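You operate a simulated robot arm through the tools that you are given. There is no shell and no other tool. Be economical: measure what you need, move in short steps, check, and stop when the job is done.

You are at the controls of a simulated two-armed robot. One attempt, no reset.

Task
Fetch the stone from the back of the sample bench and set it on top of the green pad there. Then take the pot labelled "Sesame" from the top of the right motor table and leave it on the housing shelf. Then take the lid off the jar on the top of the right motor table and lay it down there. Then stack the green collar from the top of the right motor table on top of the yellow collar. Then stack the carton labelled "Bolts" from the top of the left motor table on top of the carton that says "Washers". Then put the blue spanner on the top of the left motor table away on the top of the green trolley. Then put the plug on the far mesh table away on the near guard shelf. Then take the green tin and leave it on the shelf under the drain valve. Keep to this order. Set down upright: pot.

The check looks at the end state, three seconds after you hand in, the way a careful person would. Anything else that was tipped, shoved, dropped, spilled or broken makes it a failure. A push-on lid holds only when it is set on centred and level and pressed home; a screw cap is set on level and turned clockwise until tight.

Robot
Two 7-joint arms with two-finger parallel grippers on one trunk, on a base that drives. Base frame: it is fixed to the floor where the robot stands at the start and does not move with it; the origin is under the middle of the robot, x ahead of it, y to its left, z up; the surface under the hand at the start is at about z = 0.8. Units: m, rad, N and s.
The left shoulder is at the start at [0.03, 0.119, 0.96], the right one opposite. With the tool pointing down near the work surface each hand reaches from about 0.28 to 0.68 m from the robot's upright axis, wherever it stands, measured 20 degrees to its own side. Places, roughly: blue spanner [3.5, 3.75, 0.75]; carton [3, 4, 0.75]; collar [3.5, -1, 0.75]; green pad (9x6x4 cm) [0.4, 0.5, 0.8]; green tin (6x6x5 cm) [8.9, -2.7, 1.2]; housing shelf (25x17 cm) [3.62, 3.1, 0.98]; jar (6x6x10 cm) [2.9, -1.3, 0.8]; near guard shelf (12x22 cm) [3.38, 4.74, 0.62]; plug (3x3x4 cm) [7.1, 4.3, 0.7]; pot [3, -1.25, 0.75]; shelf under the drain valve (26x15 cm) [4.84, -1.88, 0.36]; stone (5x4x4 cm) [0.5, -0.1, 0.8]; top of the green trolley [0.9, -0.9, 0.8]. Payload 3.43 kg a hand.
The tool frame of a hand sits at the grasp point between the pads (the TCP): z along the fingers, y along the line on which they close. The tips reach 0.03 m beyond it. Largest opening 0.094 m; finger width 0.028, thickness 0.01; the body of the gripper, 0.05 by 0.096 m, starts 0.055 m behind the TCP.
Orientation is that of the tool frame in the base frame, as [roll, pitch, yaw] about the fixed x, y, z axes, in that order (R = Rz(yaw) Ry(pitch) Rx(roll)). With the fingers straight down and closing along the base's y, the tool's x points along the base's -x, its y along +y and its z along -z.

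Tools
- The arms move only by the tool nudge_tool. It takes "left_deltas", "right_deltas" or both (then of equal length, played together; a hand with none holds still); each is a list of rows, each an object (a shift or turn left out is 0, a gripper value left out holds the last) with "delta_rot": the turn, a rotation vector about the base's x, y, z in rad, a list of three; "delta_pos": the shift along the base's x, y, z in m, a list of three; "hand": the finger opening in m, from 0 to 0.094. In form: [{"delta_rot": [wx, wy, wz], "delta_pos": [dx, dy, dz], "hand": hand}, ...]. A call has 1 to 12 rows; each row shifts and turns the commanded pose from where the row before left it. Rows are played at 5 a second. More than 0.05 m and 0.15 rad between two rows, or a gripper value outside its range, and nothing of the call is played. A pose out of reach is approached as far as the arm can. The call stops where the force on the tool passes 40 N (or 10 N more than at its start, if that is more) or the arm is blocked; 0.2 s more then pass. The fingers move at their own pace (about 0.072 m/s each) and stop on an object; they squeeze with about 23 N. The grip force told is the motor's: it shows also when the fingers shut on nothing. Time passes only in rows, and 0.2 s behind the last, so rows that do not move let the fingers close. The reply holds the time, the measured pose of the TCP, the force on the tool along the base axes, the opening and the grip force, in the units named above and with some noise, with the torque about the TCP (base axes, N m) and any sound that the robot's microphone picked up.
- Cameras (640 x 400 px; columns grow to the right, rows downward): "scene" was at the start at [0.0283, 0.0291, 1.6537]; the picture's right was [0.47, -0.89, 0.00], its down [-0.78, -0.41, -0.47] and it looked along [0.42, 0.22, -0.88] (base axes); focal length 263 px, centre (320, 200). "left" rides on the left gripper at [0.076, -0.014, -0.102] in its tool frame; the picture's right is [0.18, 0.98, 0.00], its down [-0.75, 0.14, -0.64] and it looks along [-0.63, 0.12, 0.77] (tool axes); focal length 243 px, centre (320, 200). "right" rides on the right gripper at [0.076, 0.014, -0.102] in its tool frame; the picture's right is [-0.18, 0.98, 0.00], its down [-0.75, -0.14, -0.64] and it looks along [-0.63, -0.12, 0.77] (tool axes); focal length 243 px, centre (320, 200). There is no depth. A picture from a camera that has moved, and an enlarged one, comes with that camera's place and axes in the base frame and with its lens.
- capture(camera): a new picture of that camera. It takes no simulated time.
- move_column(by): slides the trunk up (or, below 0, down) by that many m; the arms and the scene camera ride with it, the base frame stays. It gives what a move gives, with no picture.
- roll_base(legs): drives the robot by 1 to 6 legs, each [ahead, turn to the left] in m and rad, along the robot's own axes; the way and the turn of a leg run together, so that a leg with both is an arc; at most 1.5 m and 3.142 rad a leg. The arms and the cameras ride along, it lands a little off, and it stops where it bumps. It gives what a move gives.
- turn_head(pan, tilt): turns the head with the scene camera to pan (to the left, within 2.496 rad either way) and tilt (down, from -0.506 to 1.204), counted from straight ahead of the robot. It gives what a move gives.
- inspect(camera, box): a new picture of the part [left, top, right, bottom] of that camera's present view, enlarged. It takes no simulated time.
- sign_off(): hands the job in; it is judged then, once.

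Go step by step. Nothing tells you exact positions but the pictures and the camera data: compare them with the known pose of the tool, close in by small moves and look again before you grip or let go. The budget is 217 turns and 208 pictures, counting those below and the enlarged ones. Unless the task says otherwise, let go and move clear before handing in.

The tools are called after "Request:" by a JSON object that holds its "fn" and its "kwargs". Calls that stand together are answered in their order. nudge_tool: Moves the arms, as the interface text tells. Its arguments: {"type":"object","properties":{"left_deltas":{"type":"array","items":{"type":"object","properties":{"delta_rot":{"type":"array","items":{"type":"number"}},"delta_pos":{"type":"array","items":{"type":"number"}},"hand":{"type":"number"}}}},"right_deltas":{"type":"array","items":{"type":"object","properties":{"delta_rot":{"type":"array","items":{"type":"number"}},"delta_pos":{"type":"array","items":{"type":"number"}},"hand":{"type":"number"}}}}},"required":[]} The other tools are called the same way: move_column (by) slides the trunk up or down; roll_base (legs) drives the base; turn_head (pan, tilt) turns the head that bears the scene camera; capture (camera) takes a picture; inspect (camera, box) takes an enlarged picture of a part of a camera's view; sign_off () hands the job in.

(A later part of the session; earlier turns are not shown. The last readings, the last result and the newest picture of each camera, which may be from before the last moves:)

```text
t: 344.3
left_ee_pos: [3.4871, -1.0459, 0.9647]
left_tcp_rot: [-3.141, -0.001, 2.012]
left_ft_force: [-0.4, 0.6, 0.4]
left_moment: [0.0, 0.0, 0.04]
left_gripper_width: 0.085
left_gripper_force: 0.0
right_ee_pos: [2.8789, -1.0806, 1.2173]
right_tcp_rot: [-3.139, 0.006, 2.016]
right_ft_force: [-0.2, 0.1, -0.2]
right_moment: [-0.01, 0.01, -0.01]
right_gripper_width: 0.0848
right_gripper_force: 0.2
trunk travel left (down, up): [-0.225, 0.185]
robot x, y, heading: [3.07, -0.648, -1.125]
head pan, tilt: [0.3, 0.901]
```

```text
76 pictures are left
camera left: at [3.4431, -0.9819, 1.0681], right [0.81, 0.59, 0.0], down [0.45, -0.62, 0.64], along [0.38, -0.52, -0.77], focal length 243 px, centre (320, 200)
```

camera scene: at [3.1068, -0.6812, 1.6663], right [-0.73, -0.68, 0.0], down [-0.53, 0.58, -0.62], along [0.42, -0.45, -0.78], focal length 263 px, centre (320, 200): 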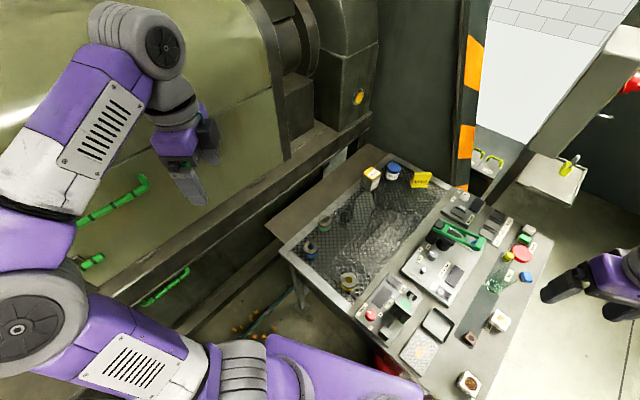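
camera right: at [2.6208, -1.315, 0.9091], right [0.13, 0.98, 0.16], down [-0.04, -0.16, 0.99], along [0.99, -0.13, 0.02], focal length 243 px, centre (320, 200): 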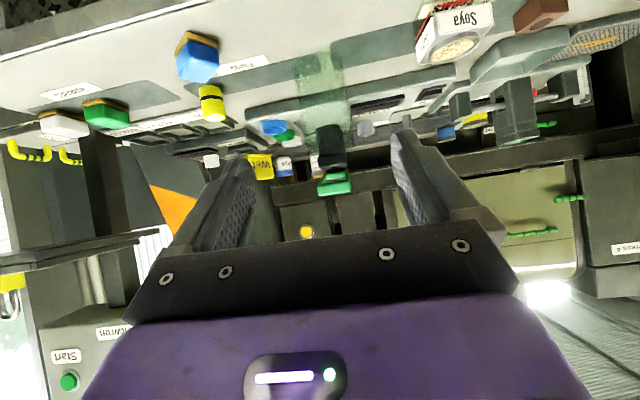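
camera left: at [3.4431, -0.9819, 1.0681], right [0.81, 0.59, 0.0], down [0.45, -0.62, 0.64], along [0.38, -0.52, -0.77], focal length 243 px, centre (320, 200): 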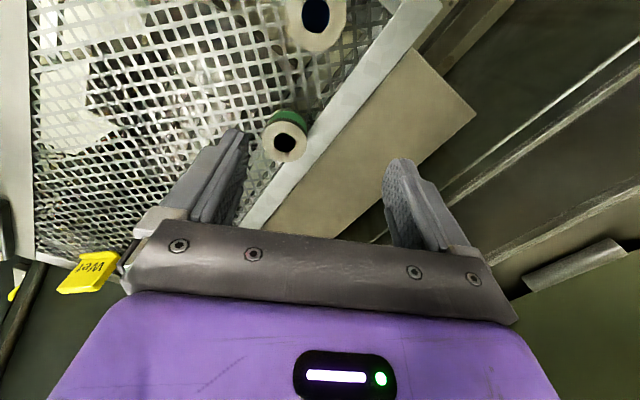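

Request:
{"fn": "nudge_tool", "kwargs": {"left_deltas": [{"delta_pos": [0, -0.03, -0.035]}, {"delta_pos": [0, -0.03, -0.03]}, {"delta_pos": [0, -0.012, -0.02]}, {"delta_pos": [0, 0, 0]}]}}

Request:
{"fn": "capture", "kwargs": {"camera": "left"}}

```text
t: 345.3
left_ee_pos: [3.4889, -1.1161, 0.8822]
left_tcp_rot: [-3.141, -0.001, 2.013]
left_ft_force: [0.3, -0.5, -0.4]
left_moment: [-0.01, -0.01, 0.0]
left_gripper_width: 0.0849
left_gripper_force: 0.0
right_ee_pos: [2.8791, -1.082, 1.2186]
right_tcp_rot: [-3.14, 0.005, 2.018]
right_ft_force: [-1.1, -0.3, 0.4]
right_moment: [0.01, 0.01, 0.0]
right_gripper_width: 0.0851
right_gripper_force: 0.2
trunk travel left (down, up): [-0.225, 0.185]
robot x, y, heading: [3.0687, -0.6447, -1.121]
head pan, tilt: [0.3, 0.901]
```

```text
75 pictures are left
camera left: at [3.4448, -1.0524, 0.9842], right [0.81, 0.59, 0.0], down [0.45, -0.62, 0.64], along [0.38, -0.52, -0.77], focal length 243 px, centre (320, 200)
```

left: 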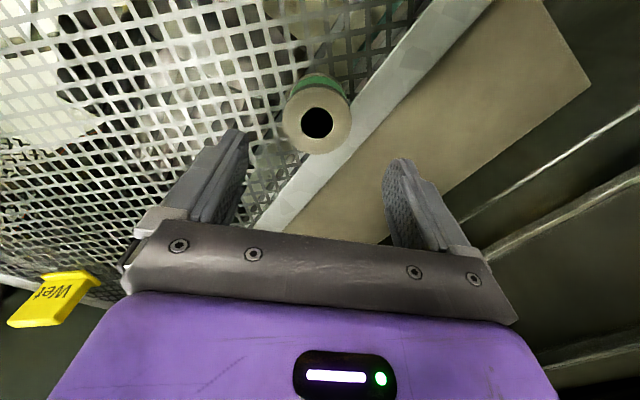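

Centred over the green collar. Descending and gripping.

Request:
{"fn": "nudge_tool", "kwargs": {"left_deltas": [{"delta_pos": [0, 0, -0.04]}, {"delta_pos": [0, 0, -0.035]}, {"delta_pos": [0, 0, -0.018]}, {"delta_pos": [0, 0, 0]}, {"hand": 0.065}, {"hand": 0.0}, {"hand": 0.0}, {"hand": 0.0}]}}

Request:
{"fn": "capture", "kwargs": {"camera": "left"}}

```text
t: 347.1
left_ee_pos: [3.4888, -1.1153, 0.7898]
left_tcp_rot: [3.142, 0.004, 2.012]
left_ft_force: [-0.5, -2.3, 30.3]
left_moment: [0.01, -0.06, -0.03]
left_gripper_width: 0.0513
left_gripper_force: 23.1
right_ee_pos: [2.877, -1.0789, 1.2179]
right_tcp_rot: [-3.14, 0.007, 2.018]
right_ft_force: [0.1, 0.7, 0.0]
right_moment: [0.0, 0.02, -0.01]
right_gripper_width: 0.085
right_gripper_force: 0.1
trunk travel left (down, up): [-0.225, 0.185]
robot x, y, heading: [3.0711, -0.6455, -1.119]
head pan, tilt: [0.3, 0.901]
```

```text
74 pictures are left
camera left: at [3.4438, -1.0514, 0.8929], right [0.81, 0.59, 0.0], down [0.45, -0.62, 0.65], along [0.38, -0.52, -0.76], focal length 243 px, centre (320, 200)
```

left: 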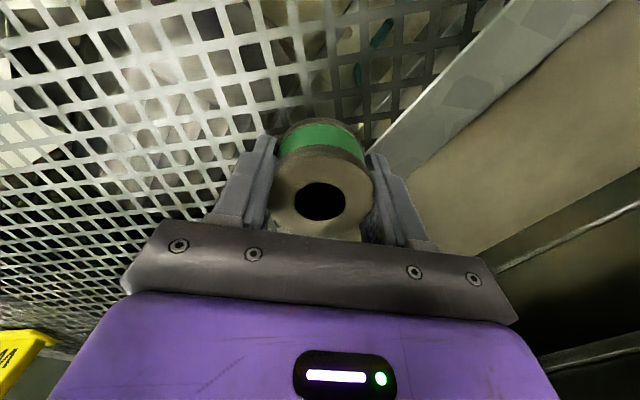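

The collar is gripped (0.051); fingertips are just touching the mesh. I'll lift and carry it over to the yellow collar.

Request:
{"fn": "nudge_tool", "kwargs": {"left_deltas": [{"delta_pos": [0, 0, 0.01]}, {"delta_pos": [0, 0, 0.04]}, {"delta_pos": [0, 0.005, 0.045]}, {"delta_pos": [-0.035, 0.0197, 0.02]}, {"delta_pos": [-0.035, 0.0197, 0]}, {"delta_pos": [-0.035, 0.0197, 0]}, {"delta_pos": [-0.035, 0.0197, 0]}, {"delta_pos": [-0.035, 0.0177, 0]}, {"delta_pos": [-0.036, 0.0167, 0]}, {"delta_pos": [0, 0, 0]}]}}

Request:
{"fn": "capture", "kwargs": {"camera": "left"}}

Request:
{"fn": "inspect", "kwargs": {"camera": "scene", "box": [270, 200, 420, 320]}}

```text
t: 349.3
left_ee_pos: [3.2763, -0.9985, 0.901]
left_tcp_rot: [-3.141, -0.004, 2.015]
left_ft_force: [0.6, 0.0, -1.5]
left_moment: [-0.03, 0.01, 0.0]
left_gripper_width: 0.0512
left_gripper_force: 22.9
right_ee_pos: [2.8787, -1.0812, 1.2176]
right_tcp_rot: [-3.141, 0.003, 2.018]
right_ft_force: [-0.4, -0.1, -0.3]
right_moment: [0.0, 0.04, -0.01]
right_gripper_width: 0.085
right_gripper_force: 0.0
trunk travel left (down, up): [-0.225, 0.185]
robot x, y, heading: [3.0701, -0.6511, -1.116]
head pan, tilt: [0.3, 0.901]
```

```text
73 pictures are left
camera left: at [3.2318, -0.9346, 1.0054], right [0.81, 0.59, 0.0], down [0.45, -0.62, 0.64], along [0.38, -0.52, -0.77], focal length 243 px, centre (320, 200)
```

left: 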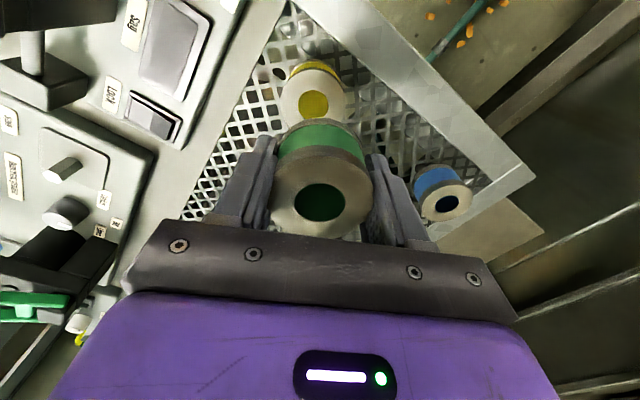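

```text
3.33 times, centred on (345, 260) of scene
camera zoom: at [3.1095, -0.6782, 1.6663], right [-0.73, -0.68, 0.0], down [-0.53, 0.57, -0.62], along [0.42, -0.45, -0.78], focal length 878 px, centre (237, 0)
```

zoom: 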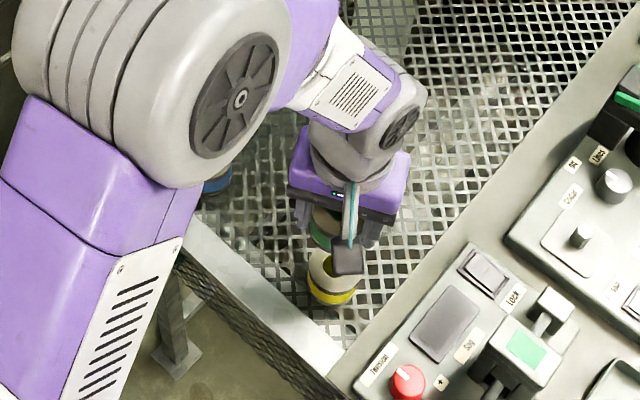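

Yellow's centre is about 1 cm off from the held collar. I'll correct and lower to just above it.

Request:
{"fn": "nudge_tool", "kwargs": {"left_deltas": [{"delta_pos": [-0.011, 0.005, 0]}, {"delta_pos": [0, 0, -0.03]}, {"delta_pos": [0, 0, -0.02]}, {"delta_pos": [0, 0, 0]}]}}

Request:
{"fn": "inspect", "kwargs": {"camera": "left", "box": [220, 60, 420, 240]}}

Request:
{"fn": "inspect", "kwargs": {"camera": "scene", "box": [320, 240, 400, 310]}}

```text
t: 350.3
left_ee_pos: [3.264, -0.9933, 0.8528]
left_tcp_rot: [-3.14, -0.004, 2.012]
left_ft_force: [-0.1, 0.1, -1.6]
left_moment: [-0.01, -0.02, 0.01]
left_gripper_width: 0.0508
left_gripper_force: 23.1
right_ee_pos: [2.8782, -1.0813, 1.2187]
right_tcp_rot: [-3.14, 0.004, 2.017]
right_ft_force: [-0.1, -0.4, -0.4]
right_moment: [-0.05, -0.05, 0.0]
right_gripper_width: 0.085
right_gripper_force: 0.2
trunk travel left (down, up): [-0.225, 0.185]
robot x, y, heading: [3.0654, -0.652, -1.119]
head pan, tilt: [0.3, 0.901]
```

```text
2.22 times, centred on (320, 150) of left
camera zoom: at [3.2196, -0.9305, 0.956], right [0.81, 0.59, 0.0], down [0.45, -0.62, 0.64], along [0.38, -0.52, -0.77], focal length 539 px, centre (320, 311)
```

zoom: 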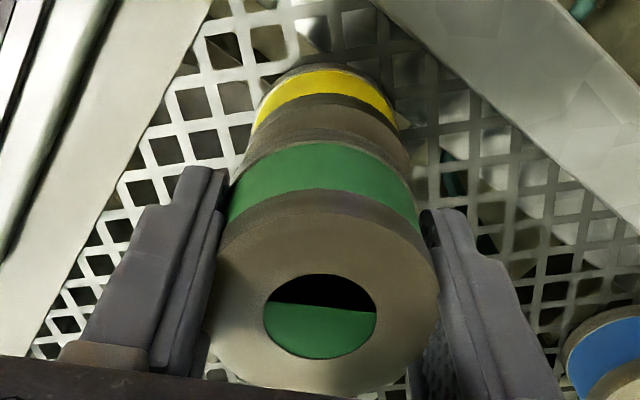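

```text
5.71 times, centred on (360, 275) of scene
camera zoom: at [3.1087, -0.6778, 1.6663], right [-0.73, -0.68, 0.0], down [-0.53, 0.57, -0.62], along [0.42, -0.45, -0.78], focal length 1504 px, centre (91, -229)
```

zoom: 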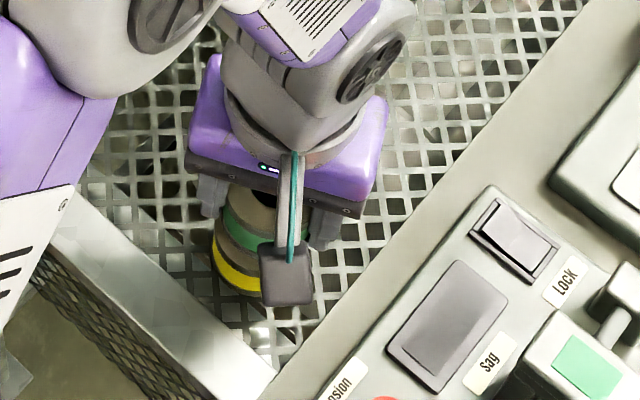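

Alignment agrees within a couple of mm from several views. Lowering to contact.

Request:
{"fn": "nudge_tool", "kwargs": {"left_deltas": [{"delta_pos": [0.001, 0, -0.012]}, {"delta_pos": [0, 0, -0.004]}, {"delta_pos": [0, 0, -0.002]}, {"delta_pos": [0, 0, -0.002]}, {"delta_pos": [0, 0, 0]}]}}

```text
t: 351.5
left_ee_pos: [3.266, -0.9938, 0.8322]
left_tcp_rot: [-3.141, -0.005, 2.012]
left_ft_force: [0.9, -0.2, -2.4]
left_moment: [0.0, -0.06, -0.02]
left_gripper_width: 0.0509
left_gripper_force: 23.0
right_ee_pos: [2.8782, -1.0812, 1.2172]
right_tcp_rot: [-3.14, 0.007, 2.02]
right_ft_force: [-0.4, -0.3, 0.0]
right_moment: [0.02, -0.01, -0.01]
right_gripper_width: 0.0851
right_gripper_force: 0.1
trunk travel left (down, up): [-0.225, 0.185]
robot x, y, heading: [3.07, -0.6493, -1.119]
head pan, tilt: [0.3, 0.901]
```

Request:
{"fn": "nudge_tool", "kwargs": {"left_deltas": [{"delta_pos": [0, 0, -0.0015]}, {"delta_pos": [0, 0, -0.0015]}, {"delta_pos": [0, 0, -0.0015]}, {"delta_pos": [0, 0, 0]}]}}

Request:
{"fn": "inspect", "kwargs": {"camera": "left", "box": [220, 60, 420, 240]}}

```text
t: 352.2
left_ee_pos: [3.2662, -0.9947, 0.8317]
left_tcp_rot: [-3.14, -0.001, 2.013]
left_ft_force: [-0.3, 8.1, 22.0]
left_moment: [0.32, -0.33, 0.08]
left_gripper_width: 0.0509
left_gripper_force: 23.4
right_ee_pos: [2.8785, -1.0797, 1.2169]
right_tcp_rot: [-3.139, 0.006, 2.016]
right_ft_force: [0.1, -0.2, 0.0]
right_moment: [0.02, -0.01, 0.01]
right_gripper_width: 0.0848
right_gripper_force: 0.0
trunk travel left (down, up): [-0.225, 0.185]
robot x, y, heading: [3.0697, -0.6505, -1.121]
head pan, tilt: [0.3, 0.901]
stopped in row 3 (left hand): the force on the tool passed its limit at 44 N (the readings are from after the stop); the commanded pose is now the measured one
```

```text
2.22 times, centred on (320, 150) of left
camera zoom: at [3.2218, -0.9311, 0.9351], right [0.81, 0.59, 0.0], down [0.45, -0.62, 0.64], along [0.38, -0.52, -0.77], focal length 539 px, centre (320, 311)
```

zoom: 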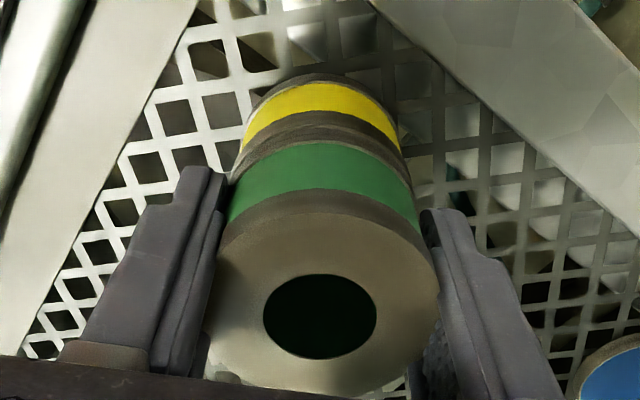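

The collars sit concentric. Releasing and lifting straight up.

Request:
{"fn": "nudge_tool", "kwargs": {"left_deltas": [{"delta_pos": [0, 0, 0.001]}, {"hand": 0.056}, {"hand": 0.065}, {"hand": 0.08}, {"hand": 0.085}, {"delta_pos": [0, 0, 0.03]}, {"delta_pos": [0, 0, 0.045]}, {"delta_pos": [0, 0, 0.045]}, {"delta_pos": [0, 0, 0.045]}, {"delta_pos": [0, 0, 0.045]}, {"delta_pos": [0, 0, 0.045]}, {"delta_pos": [0, 0, 0]}]}}

Request:
{"fn": "capture", "kwargs": {"camera": "left"}}

```text
t: 354.9
left_ee_pos: [3.264, -0.9929, 1.0888]
left_tcp_rot: [-3.141, 0.001, 2.014]
left_ft_force: [-0.3, -0.2, 0.3]
left_moment: [0.02, -0.02, 0.01]
left_gripper_width: 0.0852
left_gripper_force: 0.0
right_ee_pos: [2.8795, -1.081, 1.2175]
right_tcp_rot: [-3.139, 0.004, 2.018]
right_ft_force: [-0.1, -0.3, 0.2]
right_moment: [0.03, -0.02, -0.04]
right_gripper_width: 0.0852
right_gripper_force: 0.0
trunk travel left (down, up): [-0.225, 0.185]
robot x, y, heading: [3.0684, -0.6486, -1.119]
head pan, tilt: [0.3, 0.901]
```

```text
68 pictures are left
camera left: at [3.2196, -0.9292, 1.1909], right [0.81, 0.59, 0.0], down [0.45, -0.62, 0.64], along [0.38, -0.52, -0.77], focal length 243 px, centre (320, 200)
```

left: 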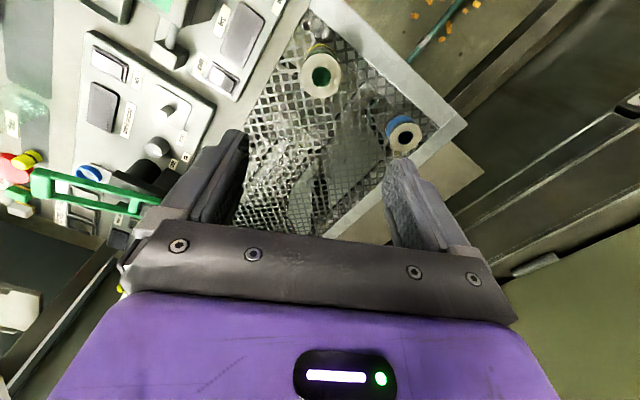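

The green collar is on the yellow one. Next the cartons: I'll set the hands narrow, back out of the bay and drive up the aisle.

Request:
{"fn": "nudge_tool", "kwargs": {"left_deltas": [{"delta_pos": [0.03, -0.02, 0.015]}, {"delta_pos": [0.03, -0.02, 0.015]}, {"delta_pos": [0.03, -0.02, 0.015]}, {"delta_pos": [0.03, -0.02, 0.01]}, {"delta_pos": [0.02, -0.015, 0.01]}, {"delta_pos": [0, 0, 0]}]}}

Request:
{"fn": "roll_base", "kwargs": {"legs": [[-0.1, 0], [0, 1.34], [-1.36, 0], [0, 1.35], [1.5, 0], [1.5, 0]]}}

```text
t: 356.2
left_ee_pos: [3.4095, -1.0877, 1.1495]
left_tcp_rot: [-3.139, 0.001, 2.013]
left_ft_force: [-0.1, -0.2, -0.4]
left_moment: [0.01, 0.01, 0.01]
left_gripper_width: 0.0851
left_gripper_force: 0.0
right_ee_pos: [2.8785, -1.0806, 1.2177]
right_tcp_rot: [-3.14, 0.005, 2.018]
right_ft_force: [0.7, 0.1, -0.6]
right_moment: [-0.02, -0.02, 0.03]
right_gripper_width: 0.0851
right_gripper_force: 0.1
trunk travel left (down, up): [-0.225, 0.185]
robot x, y, heading: [3.0649, -0.6427, -1.119]
head pan, tilt: [0.3, 0.901]
```

```text
t: 384.4
left_ee_pos: [1.4682, 2.7176, 1.1486]
left_tcp_rot: [-3.139, 0.002, -1.524]
left_ft_force: [0.6, -0.4, 0.3]
left_moment: [-0.02, 0.0, 0.05]
left_gripper_width: 0.085
left_gripper_force: 0.2
right_ee_pos: [1.9533, 2.5072, 1.2176]
right_tcp_rot: [-3.139, 0.005, -1.521]
right_ft_force: [-0.2, 0.9, -0.9]
right_moment: [0.02, -0.02, 0.01]
right_gripper_width: 0.0849
right_gripper_force: 0.1
trunk travel left (down, up): [-0.225, 0.185]
robot x, y, heading: [1.6121, 2.178, 1.626]
head pan, tilt: [0.3, 0.901]
```

Request:
{"fn": "nudge_tool", "kwargs": {"right_deltas": [{"delta_pos": [-0.033, 0.031, -0.009]}, {"delta_pos": [-0.033, 0.031, -0.009]}, {"delta_pos": [-0.033, 0.031, -0.009]}, {"delta_pos": [-0.033, 0.031, -0.009]}, {"delta_pos": [-0.033, 0.031, -0.009]}, {"delta_pos": [-0.033, 0.031, -0.009]}, {"delta_pos": [-0.03, 0.025, -0.009]}, {"delta_pos": [0, 0, 0]}]}}

Request:
{"fn": "roll_base", "kwargs": {"legs": [[1.18, 0], [0, -1.62], [1.38, 0]]}}

Request:
{"fn": "turn_head", "kwargs": {"pan": 0.8, "tilt": 0.8}}

Request:
{"fn": "capture", "kwargs": {"camera": "scene"}}

```text
t: 386.2
left_ee_pos: [1.4685, 2.7171, 1.1478]
left_tcp_rot: [-3.141, 0.002, -1.522]
left_ft_force: [0.1, 0.7, 0.4]
left_moment: [0.02, 0.03, 0.01]
left_gripper_width: 0.085
left_gripper_force: 0.1
right_ee_pos: [1.7271, 2.716, 1.1563]
right_tcp_rot: [3.141, 0.005, -1.52]
right_ft_force: [0.9, -0.2, 0.1]
right_moment: [0.05, -0.01, 0.02]
right_gripper_width: 0.0848
right_gripper_force: 0.0
trunk travel left (down, up): [-0.225, 0.185]
robot x, y, heading: [1.6155, 2.1865, 1.621]
head pan, tilt: [0.3, 0.901]
```

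```text
t: 402.9
left_ee_pos: [3.4893, 3.3343, 1.1484]
left_tcp_rot: [-3.14, 0.004, 3.044]
left_ft_force: [0.1, 0.0, -1.4]
left_moment: [-0.01, 0.01, 0.02]
left_gripper_width: 0.085
left_gripper_force: 0.0
right_ee_pos: [3.4501, 3.0788, 1.156]
right_tcp_rot: [-3.14, 0.006, 3.047]
right_ft_force: [0.1, 0.0, -0.3]
right_moment: [0.04, 0.02, 0.03]
right_gripper_width: 0.085
right_gripper_force: 0.0
trunk travel left (down, up): [-0.225, 0.185]
robot x, y, heading: [2.9394, 3.2693, -0.092]
head pan, tilt: [0.3, 0.901]
```

```text
t: 403.9
left_ee_pos: [3.4898, 3.3351, 1.1484]
left_tcp_rot: [-3.139, 0.002, 3.043]
left_ft_force: [0.1, 0.5, 0.0]
left_moment: [-0.01, 0.02, -0.01]
left_gripper_width: 0.0849
left_gripper_force: 0.0
right_ee_pos: [3.4502, 3.0795, 1.156]
right_tcp_rot: [-3.14, 0.004, 3.045]
right_ft_force: [0.3, -0.5, -0.1]
right_moment: [-0.05, 0.0, -0.04]
right_gripper_width: 0.0853
right_gripper_force: 0.1
trunk travel left (down, up): [-0.225, 0.185]
robot x, y, heading: [2.9372, 3.2668, -0.09]
head pan, tilt: [0.799, 0.799]
```

```text
67 pictures are left
camera scene: at [2.9701, 3.3238, 1.6742], right [0.65, -0.76, 0.0], down [-0.55, -0.47, -0.7], along [0.53, 0.45, -0.72], focal length 263 px, centre (320, 200)
```

scene: 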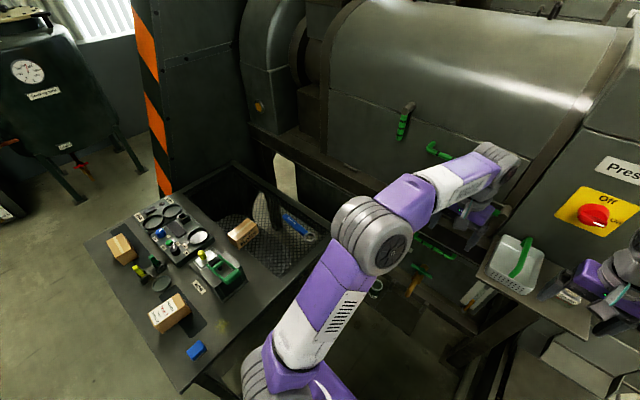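

I'm in the left bay and can see three cartons and the blue spanner on the left motor table. Zooming to read the labels.

Request:
{"fn": "inspect", "kwargs": {"camera": "scene", "box": [80, 180, 340, 370]}}

Request:
{"fn": "inspect", "kwargs": {"camera": "scene", "box": [90, 210, 290, 340]}}

```text
2.11 times, centred on (210, 275) of scene
camera zoom: at [2.9701, 3.3238, 1.6742], right [0.65, -0.76, 0.0], down [-0.55, -0.47, -0.7], along [0.53, 0.45, -0.72], focal length 554 px, centre (552, 42)
```

zoom: 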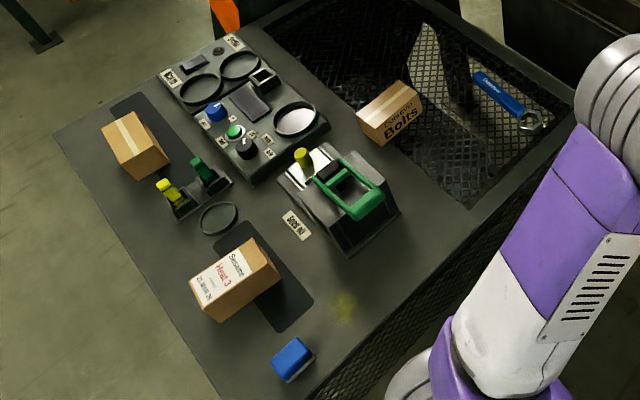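

```text
3.08 times, centred on (190, 275) of scene
camera zoom: at [2.9701, 3.3238, 1.6742], right [0.65, -0.76, 0.0], down [-0.55, -0.47, -0.7], along [0.53, 0.45, -0.72], focal length 810 px, centre (720, -31)
```

zoom: 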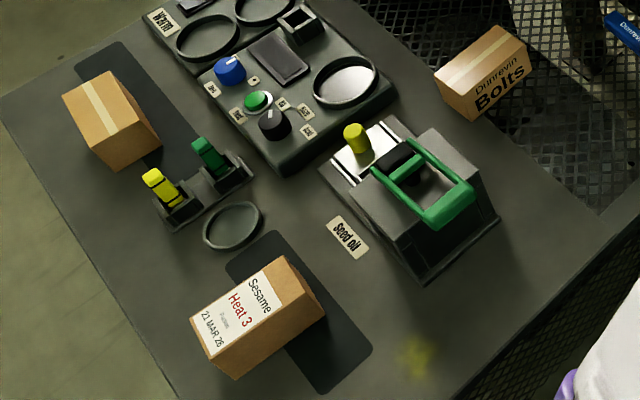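

The "Bolts" carton is at about (3.27, 4.01) and the likely "Washers" carton at (2.91, 4.30), which I'll verify later. I'll turn and edge closer to reach the Bolts carton with the right hand.

Request:
{"fn": "roll_base", "kwargs": {"legs": [[0, 1.24], [0.17, 0], [0, 0.35]]}}

Request:
{"fn": "capture", "kwargs": {"camera": "right"}}

```text
t: 409.5
left_ee_pos: [2.9272, 3.9706, 1.1478]
left_tcp_rot: [-3.14, 0.0, -1.649]
left_ft_force: [0.3, -0.3, 0.3]
left_moment: [-0.01, 0.02, -0.02]
left_gripper_width: 0.0849
left_gripper_force: 0.0
right_ee_pos: [3.1843, 3.9372, 1.156]
right_tcp_rot: [-3.139, 0.005, -1.644]
right_ft_force: [0.0, 0.3, -0.3]
right_moment: [0.0, 0.0, 0.03]
right_gripper_width: 0.0847
right_gripper_force: 0.0
trunk travel left (down, up): [-0.225, 0.185]
robot x, y, heading: [3.0019, 3.4201, 1.5]
head pan, tilt: [0.799, 0.799]
```

```text
64 pictures are left
camera right: at [3.1647, 3.8616, 1.2593], right [-0.97, 0.26, 0.0], down [0.19, 0.74, 0.65], along [0.17, 0.62, -0.76], focal length 243 px, centre (320, 200)
```

right: 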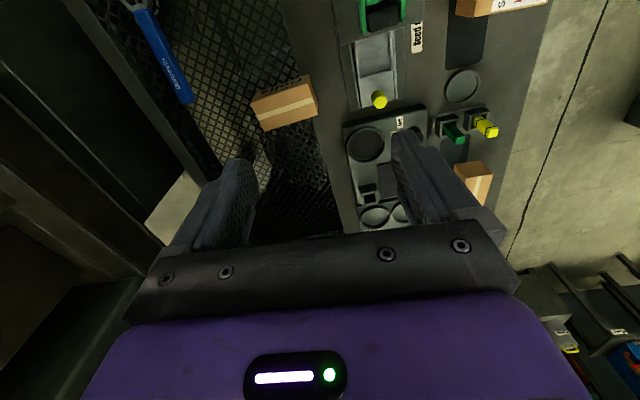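

The Bolts carton is about 11×6 cm with its long side along x, so I'll grip it across y. Turning the right hand by about 94° and moving above it.

Request:
{"fn": "nudge_tool", "kwargs": {"right_deltas": [{"delta_pos": [0.007, 0, -0.018], "delta_rot": [0, 0, 0.137]}, {"delta_pos": [0.007, 0, -0.018], "delta_rot": [0, 0, 0.137]}, {"delta_pos": [0.007, 0, -0.018], "delta_rot": [0, 0, 0.137]}, {"delta_pos": [0.007, 0, -0.018], "delta_rot": [0, 0, 0.137]}, {"delta_pos": [0.007, 0, -0.018], "delta_rot": [0, 0, 0.137]}, {"delta_pos": [0.007, 0.005, -0.018], "delta_rot": [0, 0, 0.137]}, {"delta_pos": [0.007, 0.008, -0.018], "delta_rot": [0, 0, 0.137]}, {"delta_pos": [0.007, 0.008, -0.018], "delta_rot": [0, 0, 0.137]}, {"delta_pos": [0.007, 0.008, -0.018], "delta_rot": [0, 0, 0.137]}, {"delta_pos": [0.007, 0.008, -0.018], "delta_rot": [0, 0, 0.137]}, {"delta_pos": [0.007, 0.008, -0.018], "delta_rot": [0, 0, 0.137]}, {"delta_pos": [0.008, 0.008, -0.018], "delta_rot": [0, 0, 0.13]}]}}

Request:
{"fn": "capture", "kwargs": {"camera": "right"}}

```text
t: 412.1
left_ee_pos: [2.9275, 3.9701, 1.1484]
left_tcp_rot: [-3.141, 0.001, -1.648]
left_ft_force: [0.7, -0.4, 0.3]
left_moment: [-0.01, 0.01, 0.01]
left_gripper_width: 0.0849
left_gripper_force: 0.2
right_ee_pos: [3.269, 3.9914, 0.9419]
right_tcp_rot: [3.141, 0.005, -0.004]
right_ft_force: [1.1, -0.7, -0.5]
right_moment: [0.0, 0.0, -0.02]
right_gripper_width: 0.0853
right_gripper_force: 0.1
trunk travel left (down, up): [-0.225, 0.185]
robot x, y, heading: [3.0039, 3.4198, 1.503]
head pan, tilt: [0.799, 0.799]
```

```text
63 pictures are left
camera right: at [3.3453, 3.9762, 1.0432], right [-0.19, -0.98, 0.0], down [-0.75, 0.14, 0.65], along [-0.63, 0.12, -0.76], focal length 243 px, centre (320, 200)
```

right: 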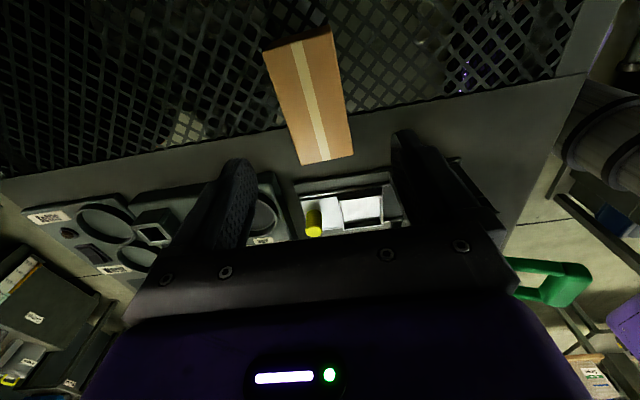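

Request:
{"fn": "nudge_tool", "kwargs": {"right_deltas": [{"delta_pos": [-0.007, 0.006, -0.04]}, {"delta_pos": [0, 0, -0.045]}, {"delta_pos": [0, 0, -0.04]}, {"delta_pos": [0, 0, -0.022]}, {"delta_pos": [0, 0, 0]}, {"hand": 0.07}, {"hand": 0.0}, {"hand": 0.0}, {"hand": 0.0}]}}

Request:
{"fn": "capture", "kwargs": {"camera": "right"}}

```text
t: 414.1
left_ee_pos: [2.9267, 3.9698, 1.1477]
left_tcp_rot: [-3.141, 0.002, -1.646]
left_ft_force: [0.6, 0.5, 0.5]
left_moment: [0.01, 0.0, 0.03]
left_gripper_width: 0.0848
left_gripper_force: 0.1
right_ee_pos: [3.2633, 3.9963, 0.7943]
right_tcp_rot: [-3.141, 0.006, -0.008]
right_ft_force: [1.4, 0.6, 0.3]
right_moment: [0.03, -0.09, 0.08]
right_gripper_width: 0.0636
right_gripper_force: 23.0
trunk travel left (down, up): [-0.225, 0.185]
robot x, y, heading: [3.0049, 3.4186, 1.5]
head pan, tilt: [0.799, 0.799]
```

```text
62 pictures are left
camera right: at [3.3406, 3.9817, 0.8978], right [-0.19, -0.98, 0.0], down [-0.75, 0.15, 0.65], along [-0.63, 0.12, -0.76], focal length 243 px, centre (320, 200)
```

right: 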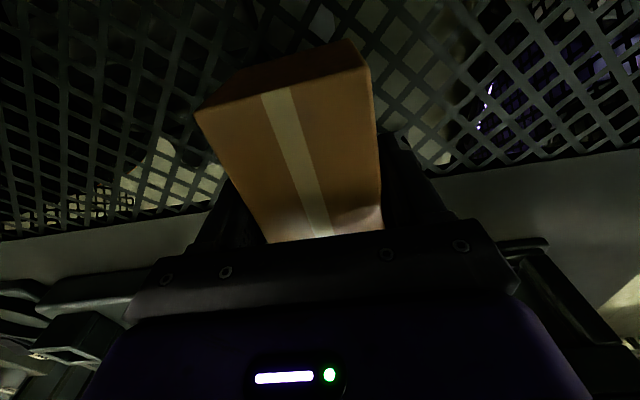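

The Bolts carton is gripped (0.064). I'll lift it, pull it in and drive round to the table's left end where the other carton stands.

Request:
{"fn": "nudge_tool", "kwargs": {"right_deltas": [{"delta_pos": [0, 0, 0.03]}, {"delta_pos": [0, 0, 0.045]}, {"delta_pos": [0, -0.01, 0.045]}, {"delta_pos": [-0.005, -0.015, 0.045]}, {"delta_pos": [-0.005, -0.015, 0.045]}, {"delta_pos": [-0.01, -0.02, 0.045]}, {"delta_pos": [-0.01, -0.02, 0.045]}, {"delta_pos": [-0.01, -0.02, 0.03]}, {"delta_pos": [0, 0, 0]}]}}

Request:
{"fn": "roll_base", "kwargs": {"legs": [[-0.08, 0], [0, -1.5], [-1.25, 0], [0, 1.571], [0.9, 0], [0, -1.571]]}}

```text
refused: row 6 steps farther than a row can; nothing moved
```

```text
t: 418.1
left_ee_pos: [3.5113, 3.5592, 1.1487]
left_tcp_rot: [-3.139, 0.001, -2.958]
left_ft_force: [-0.5, 0.4, -0.5]
left_moment: [0.04, 0.01, 0.01]
left_gripper_width: 0.0848
left_gripper_force: 0.1
right_ee_pos: [3.6213, 3.2689, 0.7952]
right_tcp_rot: [-3.134, 0.028, -1.28]
right_ft_force: [0.0, 0.3, -0.7]
right_moment: [0.01, 0.02, 0.03]
right_gripper_width: 0.0625
right_gripper_force: 23.1
trunk travel left (down, up): [-0.225, 0.185]
robot x, y, heading: [3.0025, 3.3425, 0.19]
head pan, tilt: [0.799, 0.799]
stopped in leg 2: the robot was blocked; the commanded pose is now the measured one
```

The lift was refused but the base moved, so the carton was swept at table height. I must check what was touched before anything else.

Request:
{"fn": "turn_head", "kwargs": {"pan": 0.1, "tilt": 0.8}}

Request:
{"fn": "capture", "kwargs": {"camera": "scene"}}

Request:
{"fn": "capture", "kwargs": {"camera": "right"}}

Request:
{"fn": "capture", "kwargs": {"camera": "left"}}

```text
t: 419.2
left_ee_pos: [3.5111, 3.5616, 1.1482]
left_tcp_rot: [-3.138, 0.002, -2.957]
left_ft_force: [-0.8, -0.8, 0.9]
left_moment: [0.01, 0.0, 0.0]
left_gripper_width: 0.0849
left_gripper_force: 0.0
right_ee_pos: [3.621, 3.2681, 0.7972]
right_tcp_rot: [-3.135, 0.024, -1.284]
right_ft_force: [0.8, -1.0, -0.1]
right_moment: [0.04, 0.01, 0.0]
right_gripper_width: 0.0623
right_gripper_force: 23.0
trunk travel left (down, up): [-0.225, 0.185]
robot x, y, heading: [3.0011, 3.3431, 0.197]
head pan, tilt: [0.099, 0.799]
```

```text
61 pictures are left
camera scene: at [3.0483, 3.3621, 1.6741], right [0.29, -0.96, 0.0], down [-0.69, -0.21, -0.7], along [0.67, 0.2, -0.72], focal length 263 px, centre (320, 200)
```

scene: 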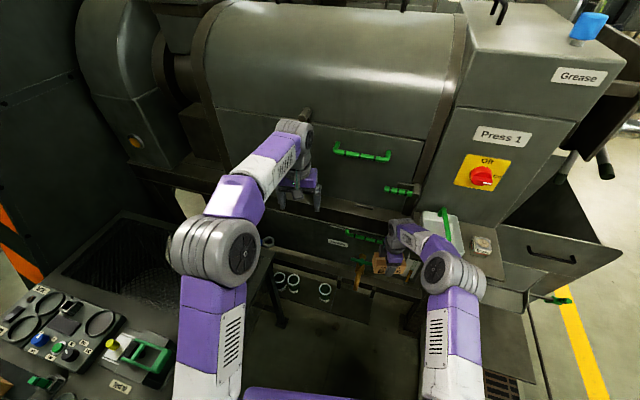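

```text
60 pictures are left
camera right: at [3.6295, 3.1892, 0.8982], right [-0.99, -0.1, 0.0], down [-0.08, 0.75, 0.66], along [-0.07, 0.66, -0.75], focal length 243 px, centre (320, 200)
```

right: 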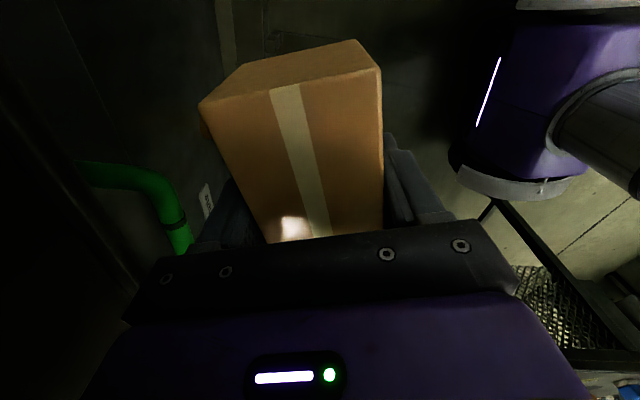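

```text
59 pictures are left
camera left: at [3.4395, 3.5336, 1.2516], right [-0.36, 0.93, 0.0], down [0.71, 0.28, 0.64], along [0.6, 0.23, -0.77], focal length 243 px, centre (320, 200)
```

left: 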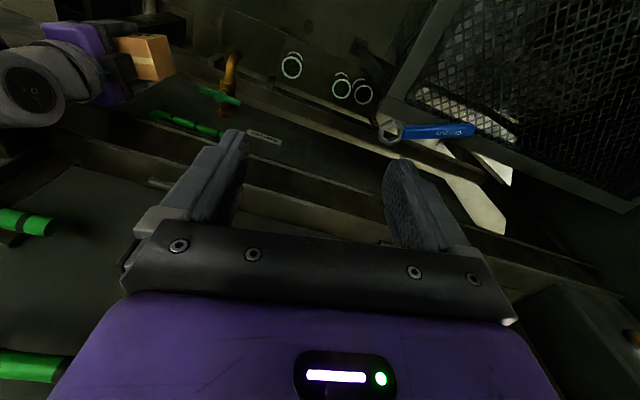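

The carton is still in the gripper, the Sesame pot and basket look undisturbed, and the spanner was pushed to the table's right-front corner but is still on it. I'll turn slightly back to free the arm from the shelf side.

Request:
{"fn": "roll_base", "kwargs": {"legs": [[0, 0.15]]}}

Request:
{"fn": "nudge_tool", "kwargs": {"right_deltas": [{"delta_pos": [-0.04, 0, 0]}, {"delta_pos": [-0.04, 0, 0]}, {"delta_pos": [-0.04, 0, 0.01]}, {"delta_pos": [-0.03, 0, 0.03]}, {"delta_pos": [0, 0, 0.045]}, {"delta_pos": [0, 0, 0.045]}, {"delta_pos": [0, 0, 0.045]}, {"delta_pos": [0, 0, 0.045]}, {"delta_pos": [0, 0, 0.045]}, {"delta_pos": [0, 0, 0.04]}, {"delta_pos": [0, 0, 0.03]}, {"delta_pos": [0, 0, 0]}]}}

Request:
{"fn": "capture", "kwargs": {"camera": "scene"}}

```text
t: 420.2
left_ee_pos: [3.4731, 3.632, 1.1487]
left_tcp_rot: [-3.14, 0.001, -2.809]
left_ft_force: [-0.4, 0.6, 0.6]
left_moment: [-0.01, 0.0, -0.01]
left_gripper_width: 0.0851
left_gripper_force: 0.1
right_ee_pos: [3.6259, 3.3593, 0.7974]
right_tcp_rot: [-3.133, 0.024, -1.138]
right_ft_force: [-0.7, 0.0, -4.4]
right_moment: [0.01, 0.02, 0.03]
right_gripper_width: 0.0624
right_gripper_force: 23.6
trunk travel left (down, up): [-0.225, 0.185]
robot x, y, heading: [2.9984, 3.3374, 0.345]
head pan, tilt: [0.099, 0.799]
```

```text
t: 422.8
left_ee_pos: [3.4738, 3.6322, 1.1489]
left_tcp_rot: [-3.139, 0.003, -2.81]
left_ft_force: [0.2, 0.3, 0.2]
left_moment: [-0.04, 0.0, 0.02]
left_gripper_width: 0.0846
left_gripper_force: 0.1
right_ee_pos: [3.4764, 3.359, 1.1303]
right_tcp_rot: [-3.135, 0.023, -1.137]
right_ft_force: [-0.6, -0.9, -5.2]
right_moment: [-0.01, -0.01, 0.0]
right_gripper_width: 0.0622
right_gripper_force: 22.6
trunk travel left (down, up): [-0.225, 0.185]
robot x, y, heading: [2.9942, 3.3402, 0.341]
head pan, tilt: [0.099, 0.799]
```

```text
58 pictures are left
camera scene: at [3.0455, 3.3665, 1.6742], right [0.43, -0.9, 0.0], down [-0.65, -0.31, -0.7], along [0.63, 0.3, -0.72], focal length 263 px, centre (320, 200)
```

scene: 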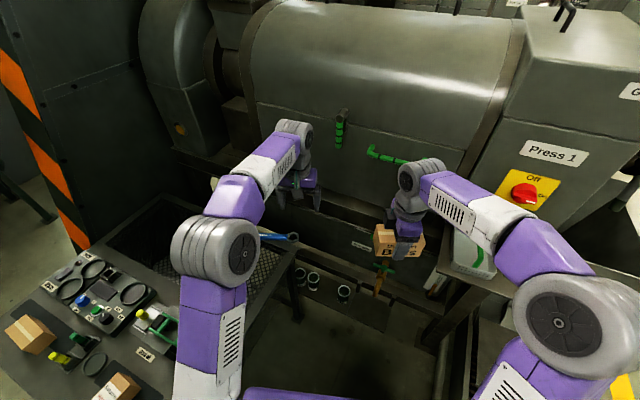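

Everything is stable and the carton is up at z≈1.13. I'll tuck the hand a little and then back out and go round to the left end.

Request:
{"fn": "nudge_tool", "kwargs": {"right_deltas": [{"delta_pos": [-0.03, -0.01, 0.02]}, {"delta_pos": [-0.03, -0.01, 0.02]}, {"delta_pos": [-0.02, -0.01, 0.0]}, {"delta_pos": [0, 0, 0]}]}}

```text
t: 423.8
left_ee_pos: [3.4746, 3.6327, 1.1485]
left_tcp_rot: [-3.139, 0.001, -2.81]
left_ft_force: [-0.2, 0.8, 0.2]
left_moment: [0.0, -0.02, -0.01]
left_gripper_width: 0.0847
left_gripper_force: 0.1
right_ee_pos: [3.3947, 3.3274, 1.1712]
right_tcp_rot: [-3.135, 0.025, -1.139]
right_ft_force: [-0.8, 0.3, -5.3]
right_moment: [0.0, 0.0, 0.02]
right_gripper_width: 0.0626
right_gripper_force: 22.8
trunk travel left (down, up): [-0.225, 0.185]
robot x, y, heading: [3.0007, 3.3402, 0.347]
head pan, tilt: [0.099, 0.799]
```

Request:
{"fn": "roll_base", "kwargs": {"legs": [[0, -0.345], [-1.3, 0], [0, 1.571], [0.95, 0], [0, -1.571]]}}

Request:
{"fn": "turn_head", "kwargs": {"pan": 0.0, "tilt": 0.55}}

Request:
{"fn": "capture", "kwargs": {"camera": "scene"}}

```text
t: 436.9
left_ee_pos: [1.6098, 4.1357, 1.151]
left_tcp_rot: [-3.14, -0.035, -1.571]
left_ft_force: [0.5, -5.1, 1.6]
left_moment: [0.4, 0.12, 0.31]
left_gripper_width: 0.0844
left_gripper_force: 0.1
right_ee_pos: [1.8678, 3.9659, 1.1705]
right_tcp_rot: [-3.136, 0.025, 0.078]
right_ft_force: [0.6, 0.3, -5.9]
right_moment: [-0.03, 0.01, 0.02]
right_gripper_width: 0.0621
right_gripper_force: 22.8
trunk travel left (down, up): [-0.225, 0.185]
robot x, y, heading: [1.7152, 3.5998, 1.557]
head pan, tilt: [0.099, 0.799]
stopped in leg 4: the force on the tool passed its limit at 143 N (the readings are from after the stop); the commanded pose is now the measured one
```

```text
t: 437.7
left_ee_pos: [1.6108, 4.1355, 1.1499]
left_tcp_rot: [-3.139, -0.033, -1.573]
left_ft_force: [1.2, -7.9, 1.7]
left_moment: [0.5, 0.1, 0.4]
left_gripper_width: 0.0847
left_gripper_force: 0.1
right_ee_pos: [1.8679, 3.9663, 1.1702]
right_tcp_rot: [-3.135, 0.024, 0.077]
right_ft_force: [0.2, 0.0, -5.0]
right_moment: [0.02, -0.01, 0.02]
right_gripper_width: 0.0625
right_gripper_force: 23.0
trunk travel left (down, up): [-0.225, 0.185]
robot x, y, heading: [1.7146, 3.5986, 1.553]
head pan, tilt: [0.0, 0.55]
```

```text
57 pictures are left
camera scene: at [1.7172, 3.6577, 1.6956], right [1.0, -0.02, 0.0], down [-0.01, -0.52, -0.85], along [0.01, 0.85, -0.52], focal length 263 px, centre (320, 200)
```

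scene: 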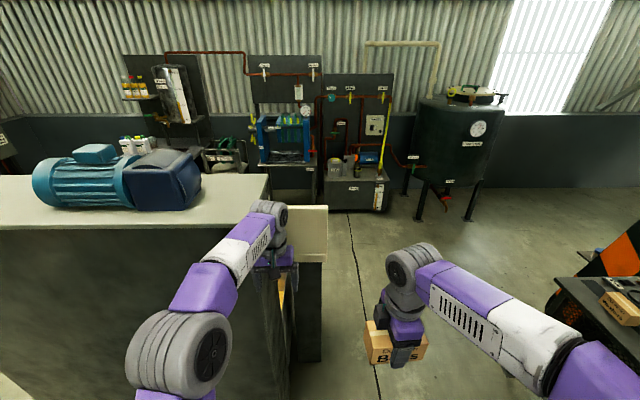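

The left hand struck a tall cabinet that juts out at x<1.77. I'll back away and take a diagonal path that stays clear of it.

Request:
{"fn": "roll_base", "kwargs": {"legs": [[-0.35, 0]]}}

Request:
{"fn": "capture", "kwargs": {"camera": "scene"}}

```text
t: 440.0
left_ee_pos: [1.6042, 3.7898, 1.1497]
left_tcp_rot: [-3.139, -0.035, -1.574]
left_ft_force: [-0.5, -1.0, 0.8]
left_moment: [0.01, 0.02, -0.02]
left_gripper_width: 0.0852
left_gripper_force: 0.1
right_ee_pos: [1.8622, 3.6184, 1.1699]
right_tcp_rot: [-3.135, 0.025, 0.074]
right_ft_force: [-1.0, -1.0, -4.4]
right_moment: [0.0, 0.02, 0.02]
right_gripper_width: 0.0622
right_gripper_force: 23.0
trunk travel left (down, up): [-0.225, 0.185]
robot x, y, heading: [1.7087, 3.2529, 1.553]
head pan, tilt: [0.0, 0.55]
```

```text
56 pictures are left
camera scene: at [1.7115, 3.3107, 1.6956], right [1.0, -0.02, 0.0], down [-0.01, -0.52, -0.85], along [0.01, 0.85, -0.52], focal length 263 px, centre (320, 200)
```

scene: 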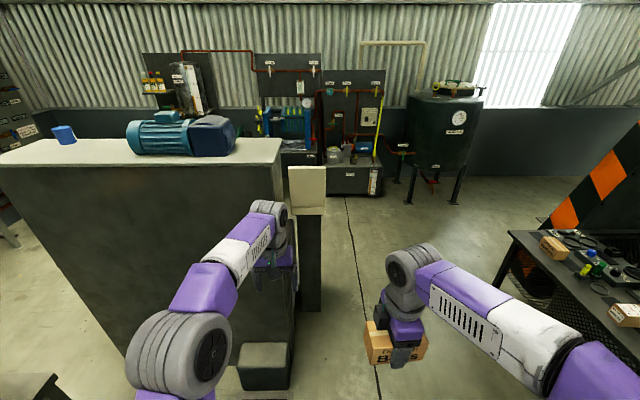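

Request:
{"fn": "roll_base", "kwargs": {"legs": [[0, -0.58], [1.22, 0], [0, -0.97]]}}

Request:
{"fn": "turn_head", "kwargs": {"pan": 0.0, "tilt": 0.75}}

Request:
{"fn": "capture", "kwargs": {"camera": "scene"}}

```text
t: 450.2
left_ee_pos: [2.9319, 4.3594, 1.1505]
left_tcp_rot: [-3.138, -0.035, 3.135]
left_ft_force: [-0.5, -0.8, -1.1]
left_moment: [0.04, 0.01, 0.04]
left_gripper_width: 0.085
left_gripper_force: 0.1
right_ee_pos: [2.7601, 4.0996, 1.1699]
right_tcp_rot: [-3.136, 0.024, -1.496]
right_ft_force: [-0.6, -0.3, -5.6]
right_moment: [0.0, -0.01, -0.02]
right_gripper_width: 0.0621
right_gripper_force: 23.1
trunk travel left (down, up): [-0.225, 0.185]
robot x, y, heading: [2.3952, 4.2535, -0.018]
head pan, tilt: [0.0, 0.55]
```

```text
t: 450.9
left_ee_pos: [2.9321, 4.3591, 1.1494]
left_tcp_rot: [-3.14, -0.033, 3.137]
left_ft_force: [-0.4, 0.6, 0.0]
left_moment: [0.01, -0.02, -0.01]
left_gripper_width: 0.0851
left_gripper_force: 0.1
right_ee_pos: [2.7601, 4.1008, 1.1678]
right_tcp_rot: [-3.137, 0.025, -1.497]
right_ft_force: [-0.2, 0.1, -4.4]
right_moment: [0.01, 0.02, 0.01]
right_gripper_width: 0.0625
right_gripper_force: 22.9
trunk travel left (down, up): [-0.225, 0.185]
robot x, y, heading: [2.3936, 4.2564, -0.019]
head pan, tilt: [0.0, 0.75]
```

```text
55 pictures are left
camera scene: at [2.4486, 4.253, 1.6782], right [-0.02, -1.0, 0.0], down [-0.68, 0.01, -0.73], along [0.73, -0.01, -0.68], focal length 263 px, centre (320, 200)
```

scene: 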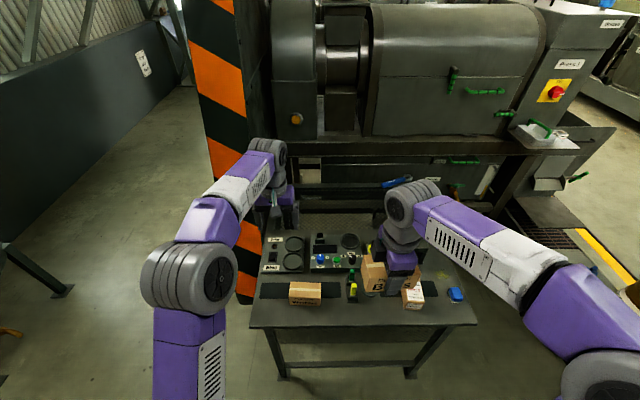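

Request:
{"fn": "inspect", "kwargs": {"camera": "scene", "box": [250, 220, 490, 340]}}

Request:
{"fn": "capture", "kwargs": {"camera": "right"}}

```text
2.67 times, centred on (370, 280) of scene
camera zoom: at [2.4486, 4.253, 1.6782], right [-0.02, -1.0, 0.0], down [-0.68, 0.01, -0.73], along [0.73, -0.01, -0.68], focal length 702 px, centre (187, -13)
```

zoom: 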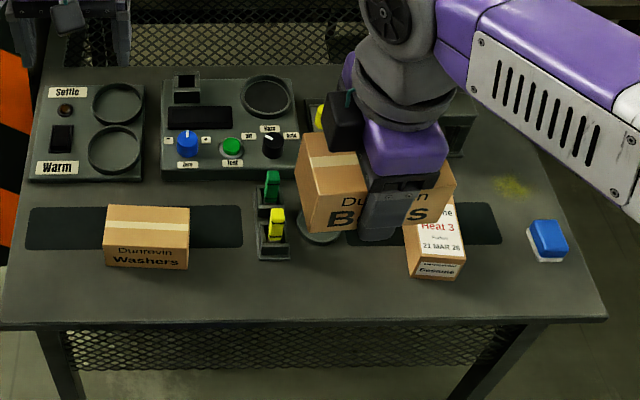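

```text
53 pictures are left
camera right: at [2.7525, 4.0213, 1.2708], right [-0.99, 0.11, 0.0], down [0.08, 0.75, 0.66], along [0.07, 0.66, -0.75], focal length 243 px, centre (320, 200)
```

right: 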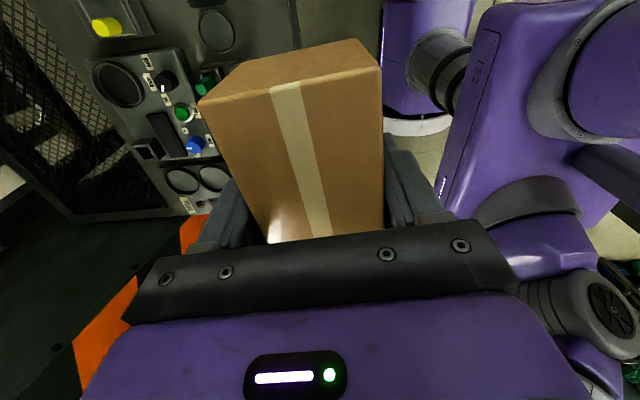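

The left carton says "Washers" (top at z≈0.81, centre near (2.918, 4.300)). I'll move the left hand aside and bring Bolts above it.

Request:
{"fn": "nudge_tool", "kwargs": {"left_deltas": [{"delta_pos": [-0.03, 0.03, 0.01]}, {"delta_pos": [-0.03, 0.03, 0.01]}, {"delta_pos": [-0.03, 0.03, 0.01]}, {"delta_pos": [-0.03, 0.03, 0.0]}, {"delta_pos": [-0.03, 0.03, 0]}, {}, {}, {}, {}, {}], "right_deltas": [{}, {}, {}, {"delta_pos": [0.025, 0.033, -0.02], "delta_rot": [0, 0, -0.073]}, {"delta_pos": [0.027, 0.033, -0.02]}, {"delta_pos": [0.027, 0.033, -0.02]}, {"delta_pos": [0.027, 0.033, -0.02]}, {"delta_pos": [0.027, 0.033, -0.02]}, {"delta_pos": [0.025, 0.034, -0.02]}, {}]}}

Request:
{"fn": "nudge_tool", "kwargs": {"right_deltas": [{"delta_pos": [0, 0, -0.045]}, {"delta_pos": [0, 0, -0.045]}, {"delta_pos": [0, 0, -0.04]}, {"delta_pos": [0, 0, 0]}]}}

Request:
{"fn": "inspect", "kwargs": {"camera": "scene", "box": [250, 220, 410, 330]}}

Request:
{"fn": "capture", "kwargs": {"camera": "right"}}

```text
t: 453.1
left_ee_pos: [2.7782, 4.5069, 1.1831]
left_tcp_rot: [-3.141, -0.035, 3.137]
left_ft_force: [-0.1, 0.4, 0.3]
left_moment: [0.01, -0.03, 0.02]
left_gripper_width: 0.0851
left_gripper_force: 0.1
right_ee_pos: [2.9161, 4.3007, 1.0476]
right_tcp_rot: [-3.136, 0.025, -1.57]
right_ft_force: [0.5, 0.0, -4.9]
right_moment: [0.01, -0.03, -0.01]
right_gripper_width: 0.0624
right_gripper_force: 23.1
trunk travel left (down, up): [-0.225, 0.185]
robot x, y, heading: [2.3935, 4.2524, -0.016]
head pan, tilt: [0.0, 0.75]
```

```text
t: 454.1
left_ee_pos: [2.7798, 4.5085, 1.1829]
left_tcp_rot: [-3.139, -0.035, 3.136]
left_ft_force: [0.0, -1.5, -0.3]
left_moment: [0.0, 0.01, 0.06]
left_gripper_width: 0.0851
left_gripper_force: 0.0
right_ee_pos: [2.9159, 4.3007, 0.9192]
right_tcp_rot: [-3.137, 0.023, -1.569]
right_ft_force: [-0.1, 0.9, -4.1]
right_moment: [0.02, -0.03, -0.01]
right_gripper_width: 0.0625
right_gripper_force: 23.1
trunk travel left (down, up): [-0.225, 0.185]
robot x, y, heading: [2.3927, 4.2578, -0.018]
head pan, tilt: [0.0, 0.75]
```

```text
3.64 times, centred on (330, 275) of scene
camera zoom: at [2.448, 4.2529, 1.6783], right [-0.02, -1.0, 0.0], down [-0.68, 0.01, -0.73], along [0.73, -0.01, -0.68], focal length 957 px, centre (284, -73)
```

zoom: 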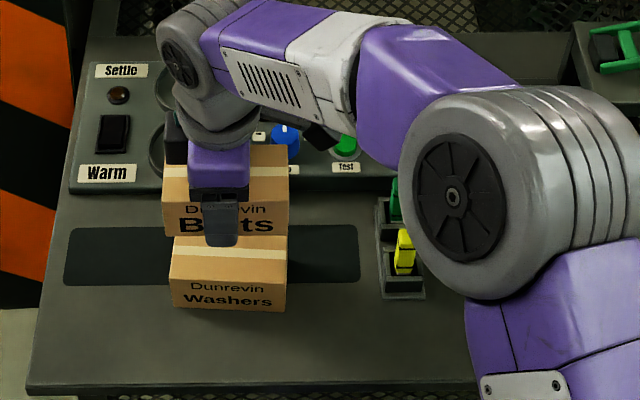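

```text
51 pictures are left
camera right: at [2.9021, 4.2225, 1.0211], right [-0.98, 0.18, 0.0], down [0.14, 0.74, 0.66], along [0.12, 0.65, -0.75], focal length 243 px, centre (320, 200)
```

right: 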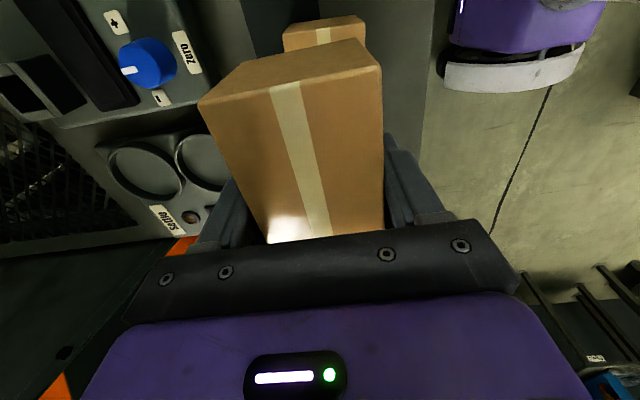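

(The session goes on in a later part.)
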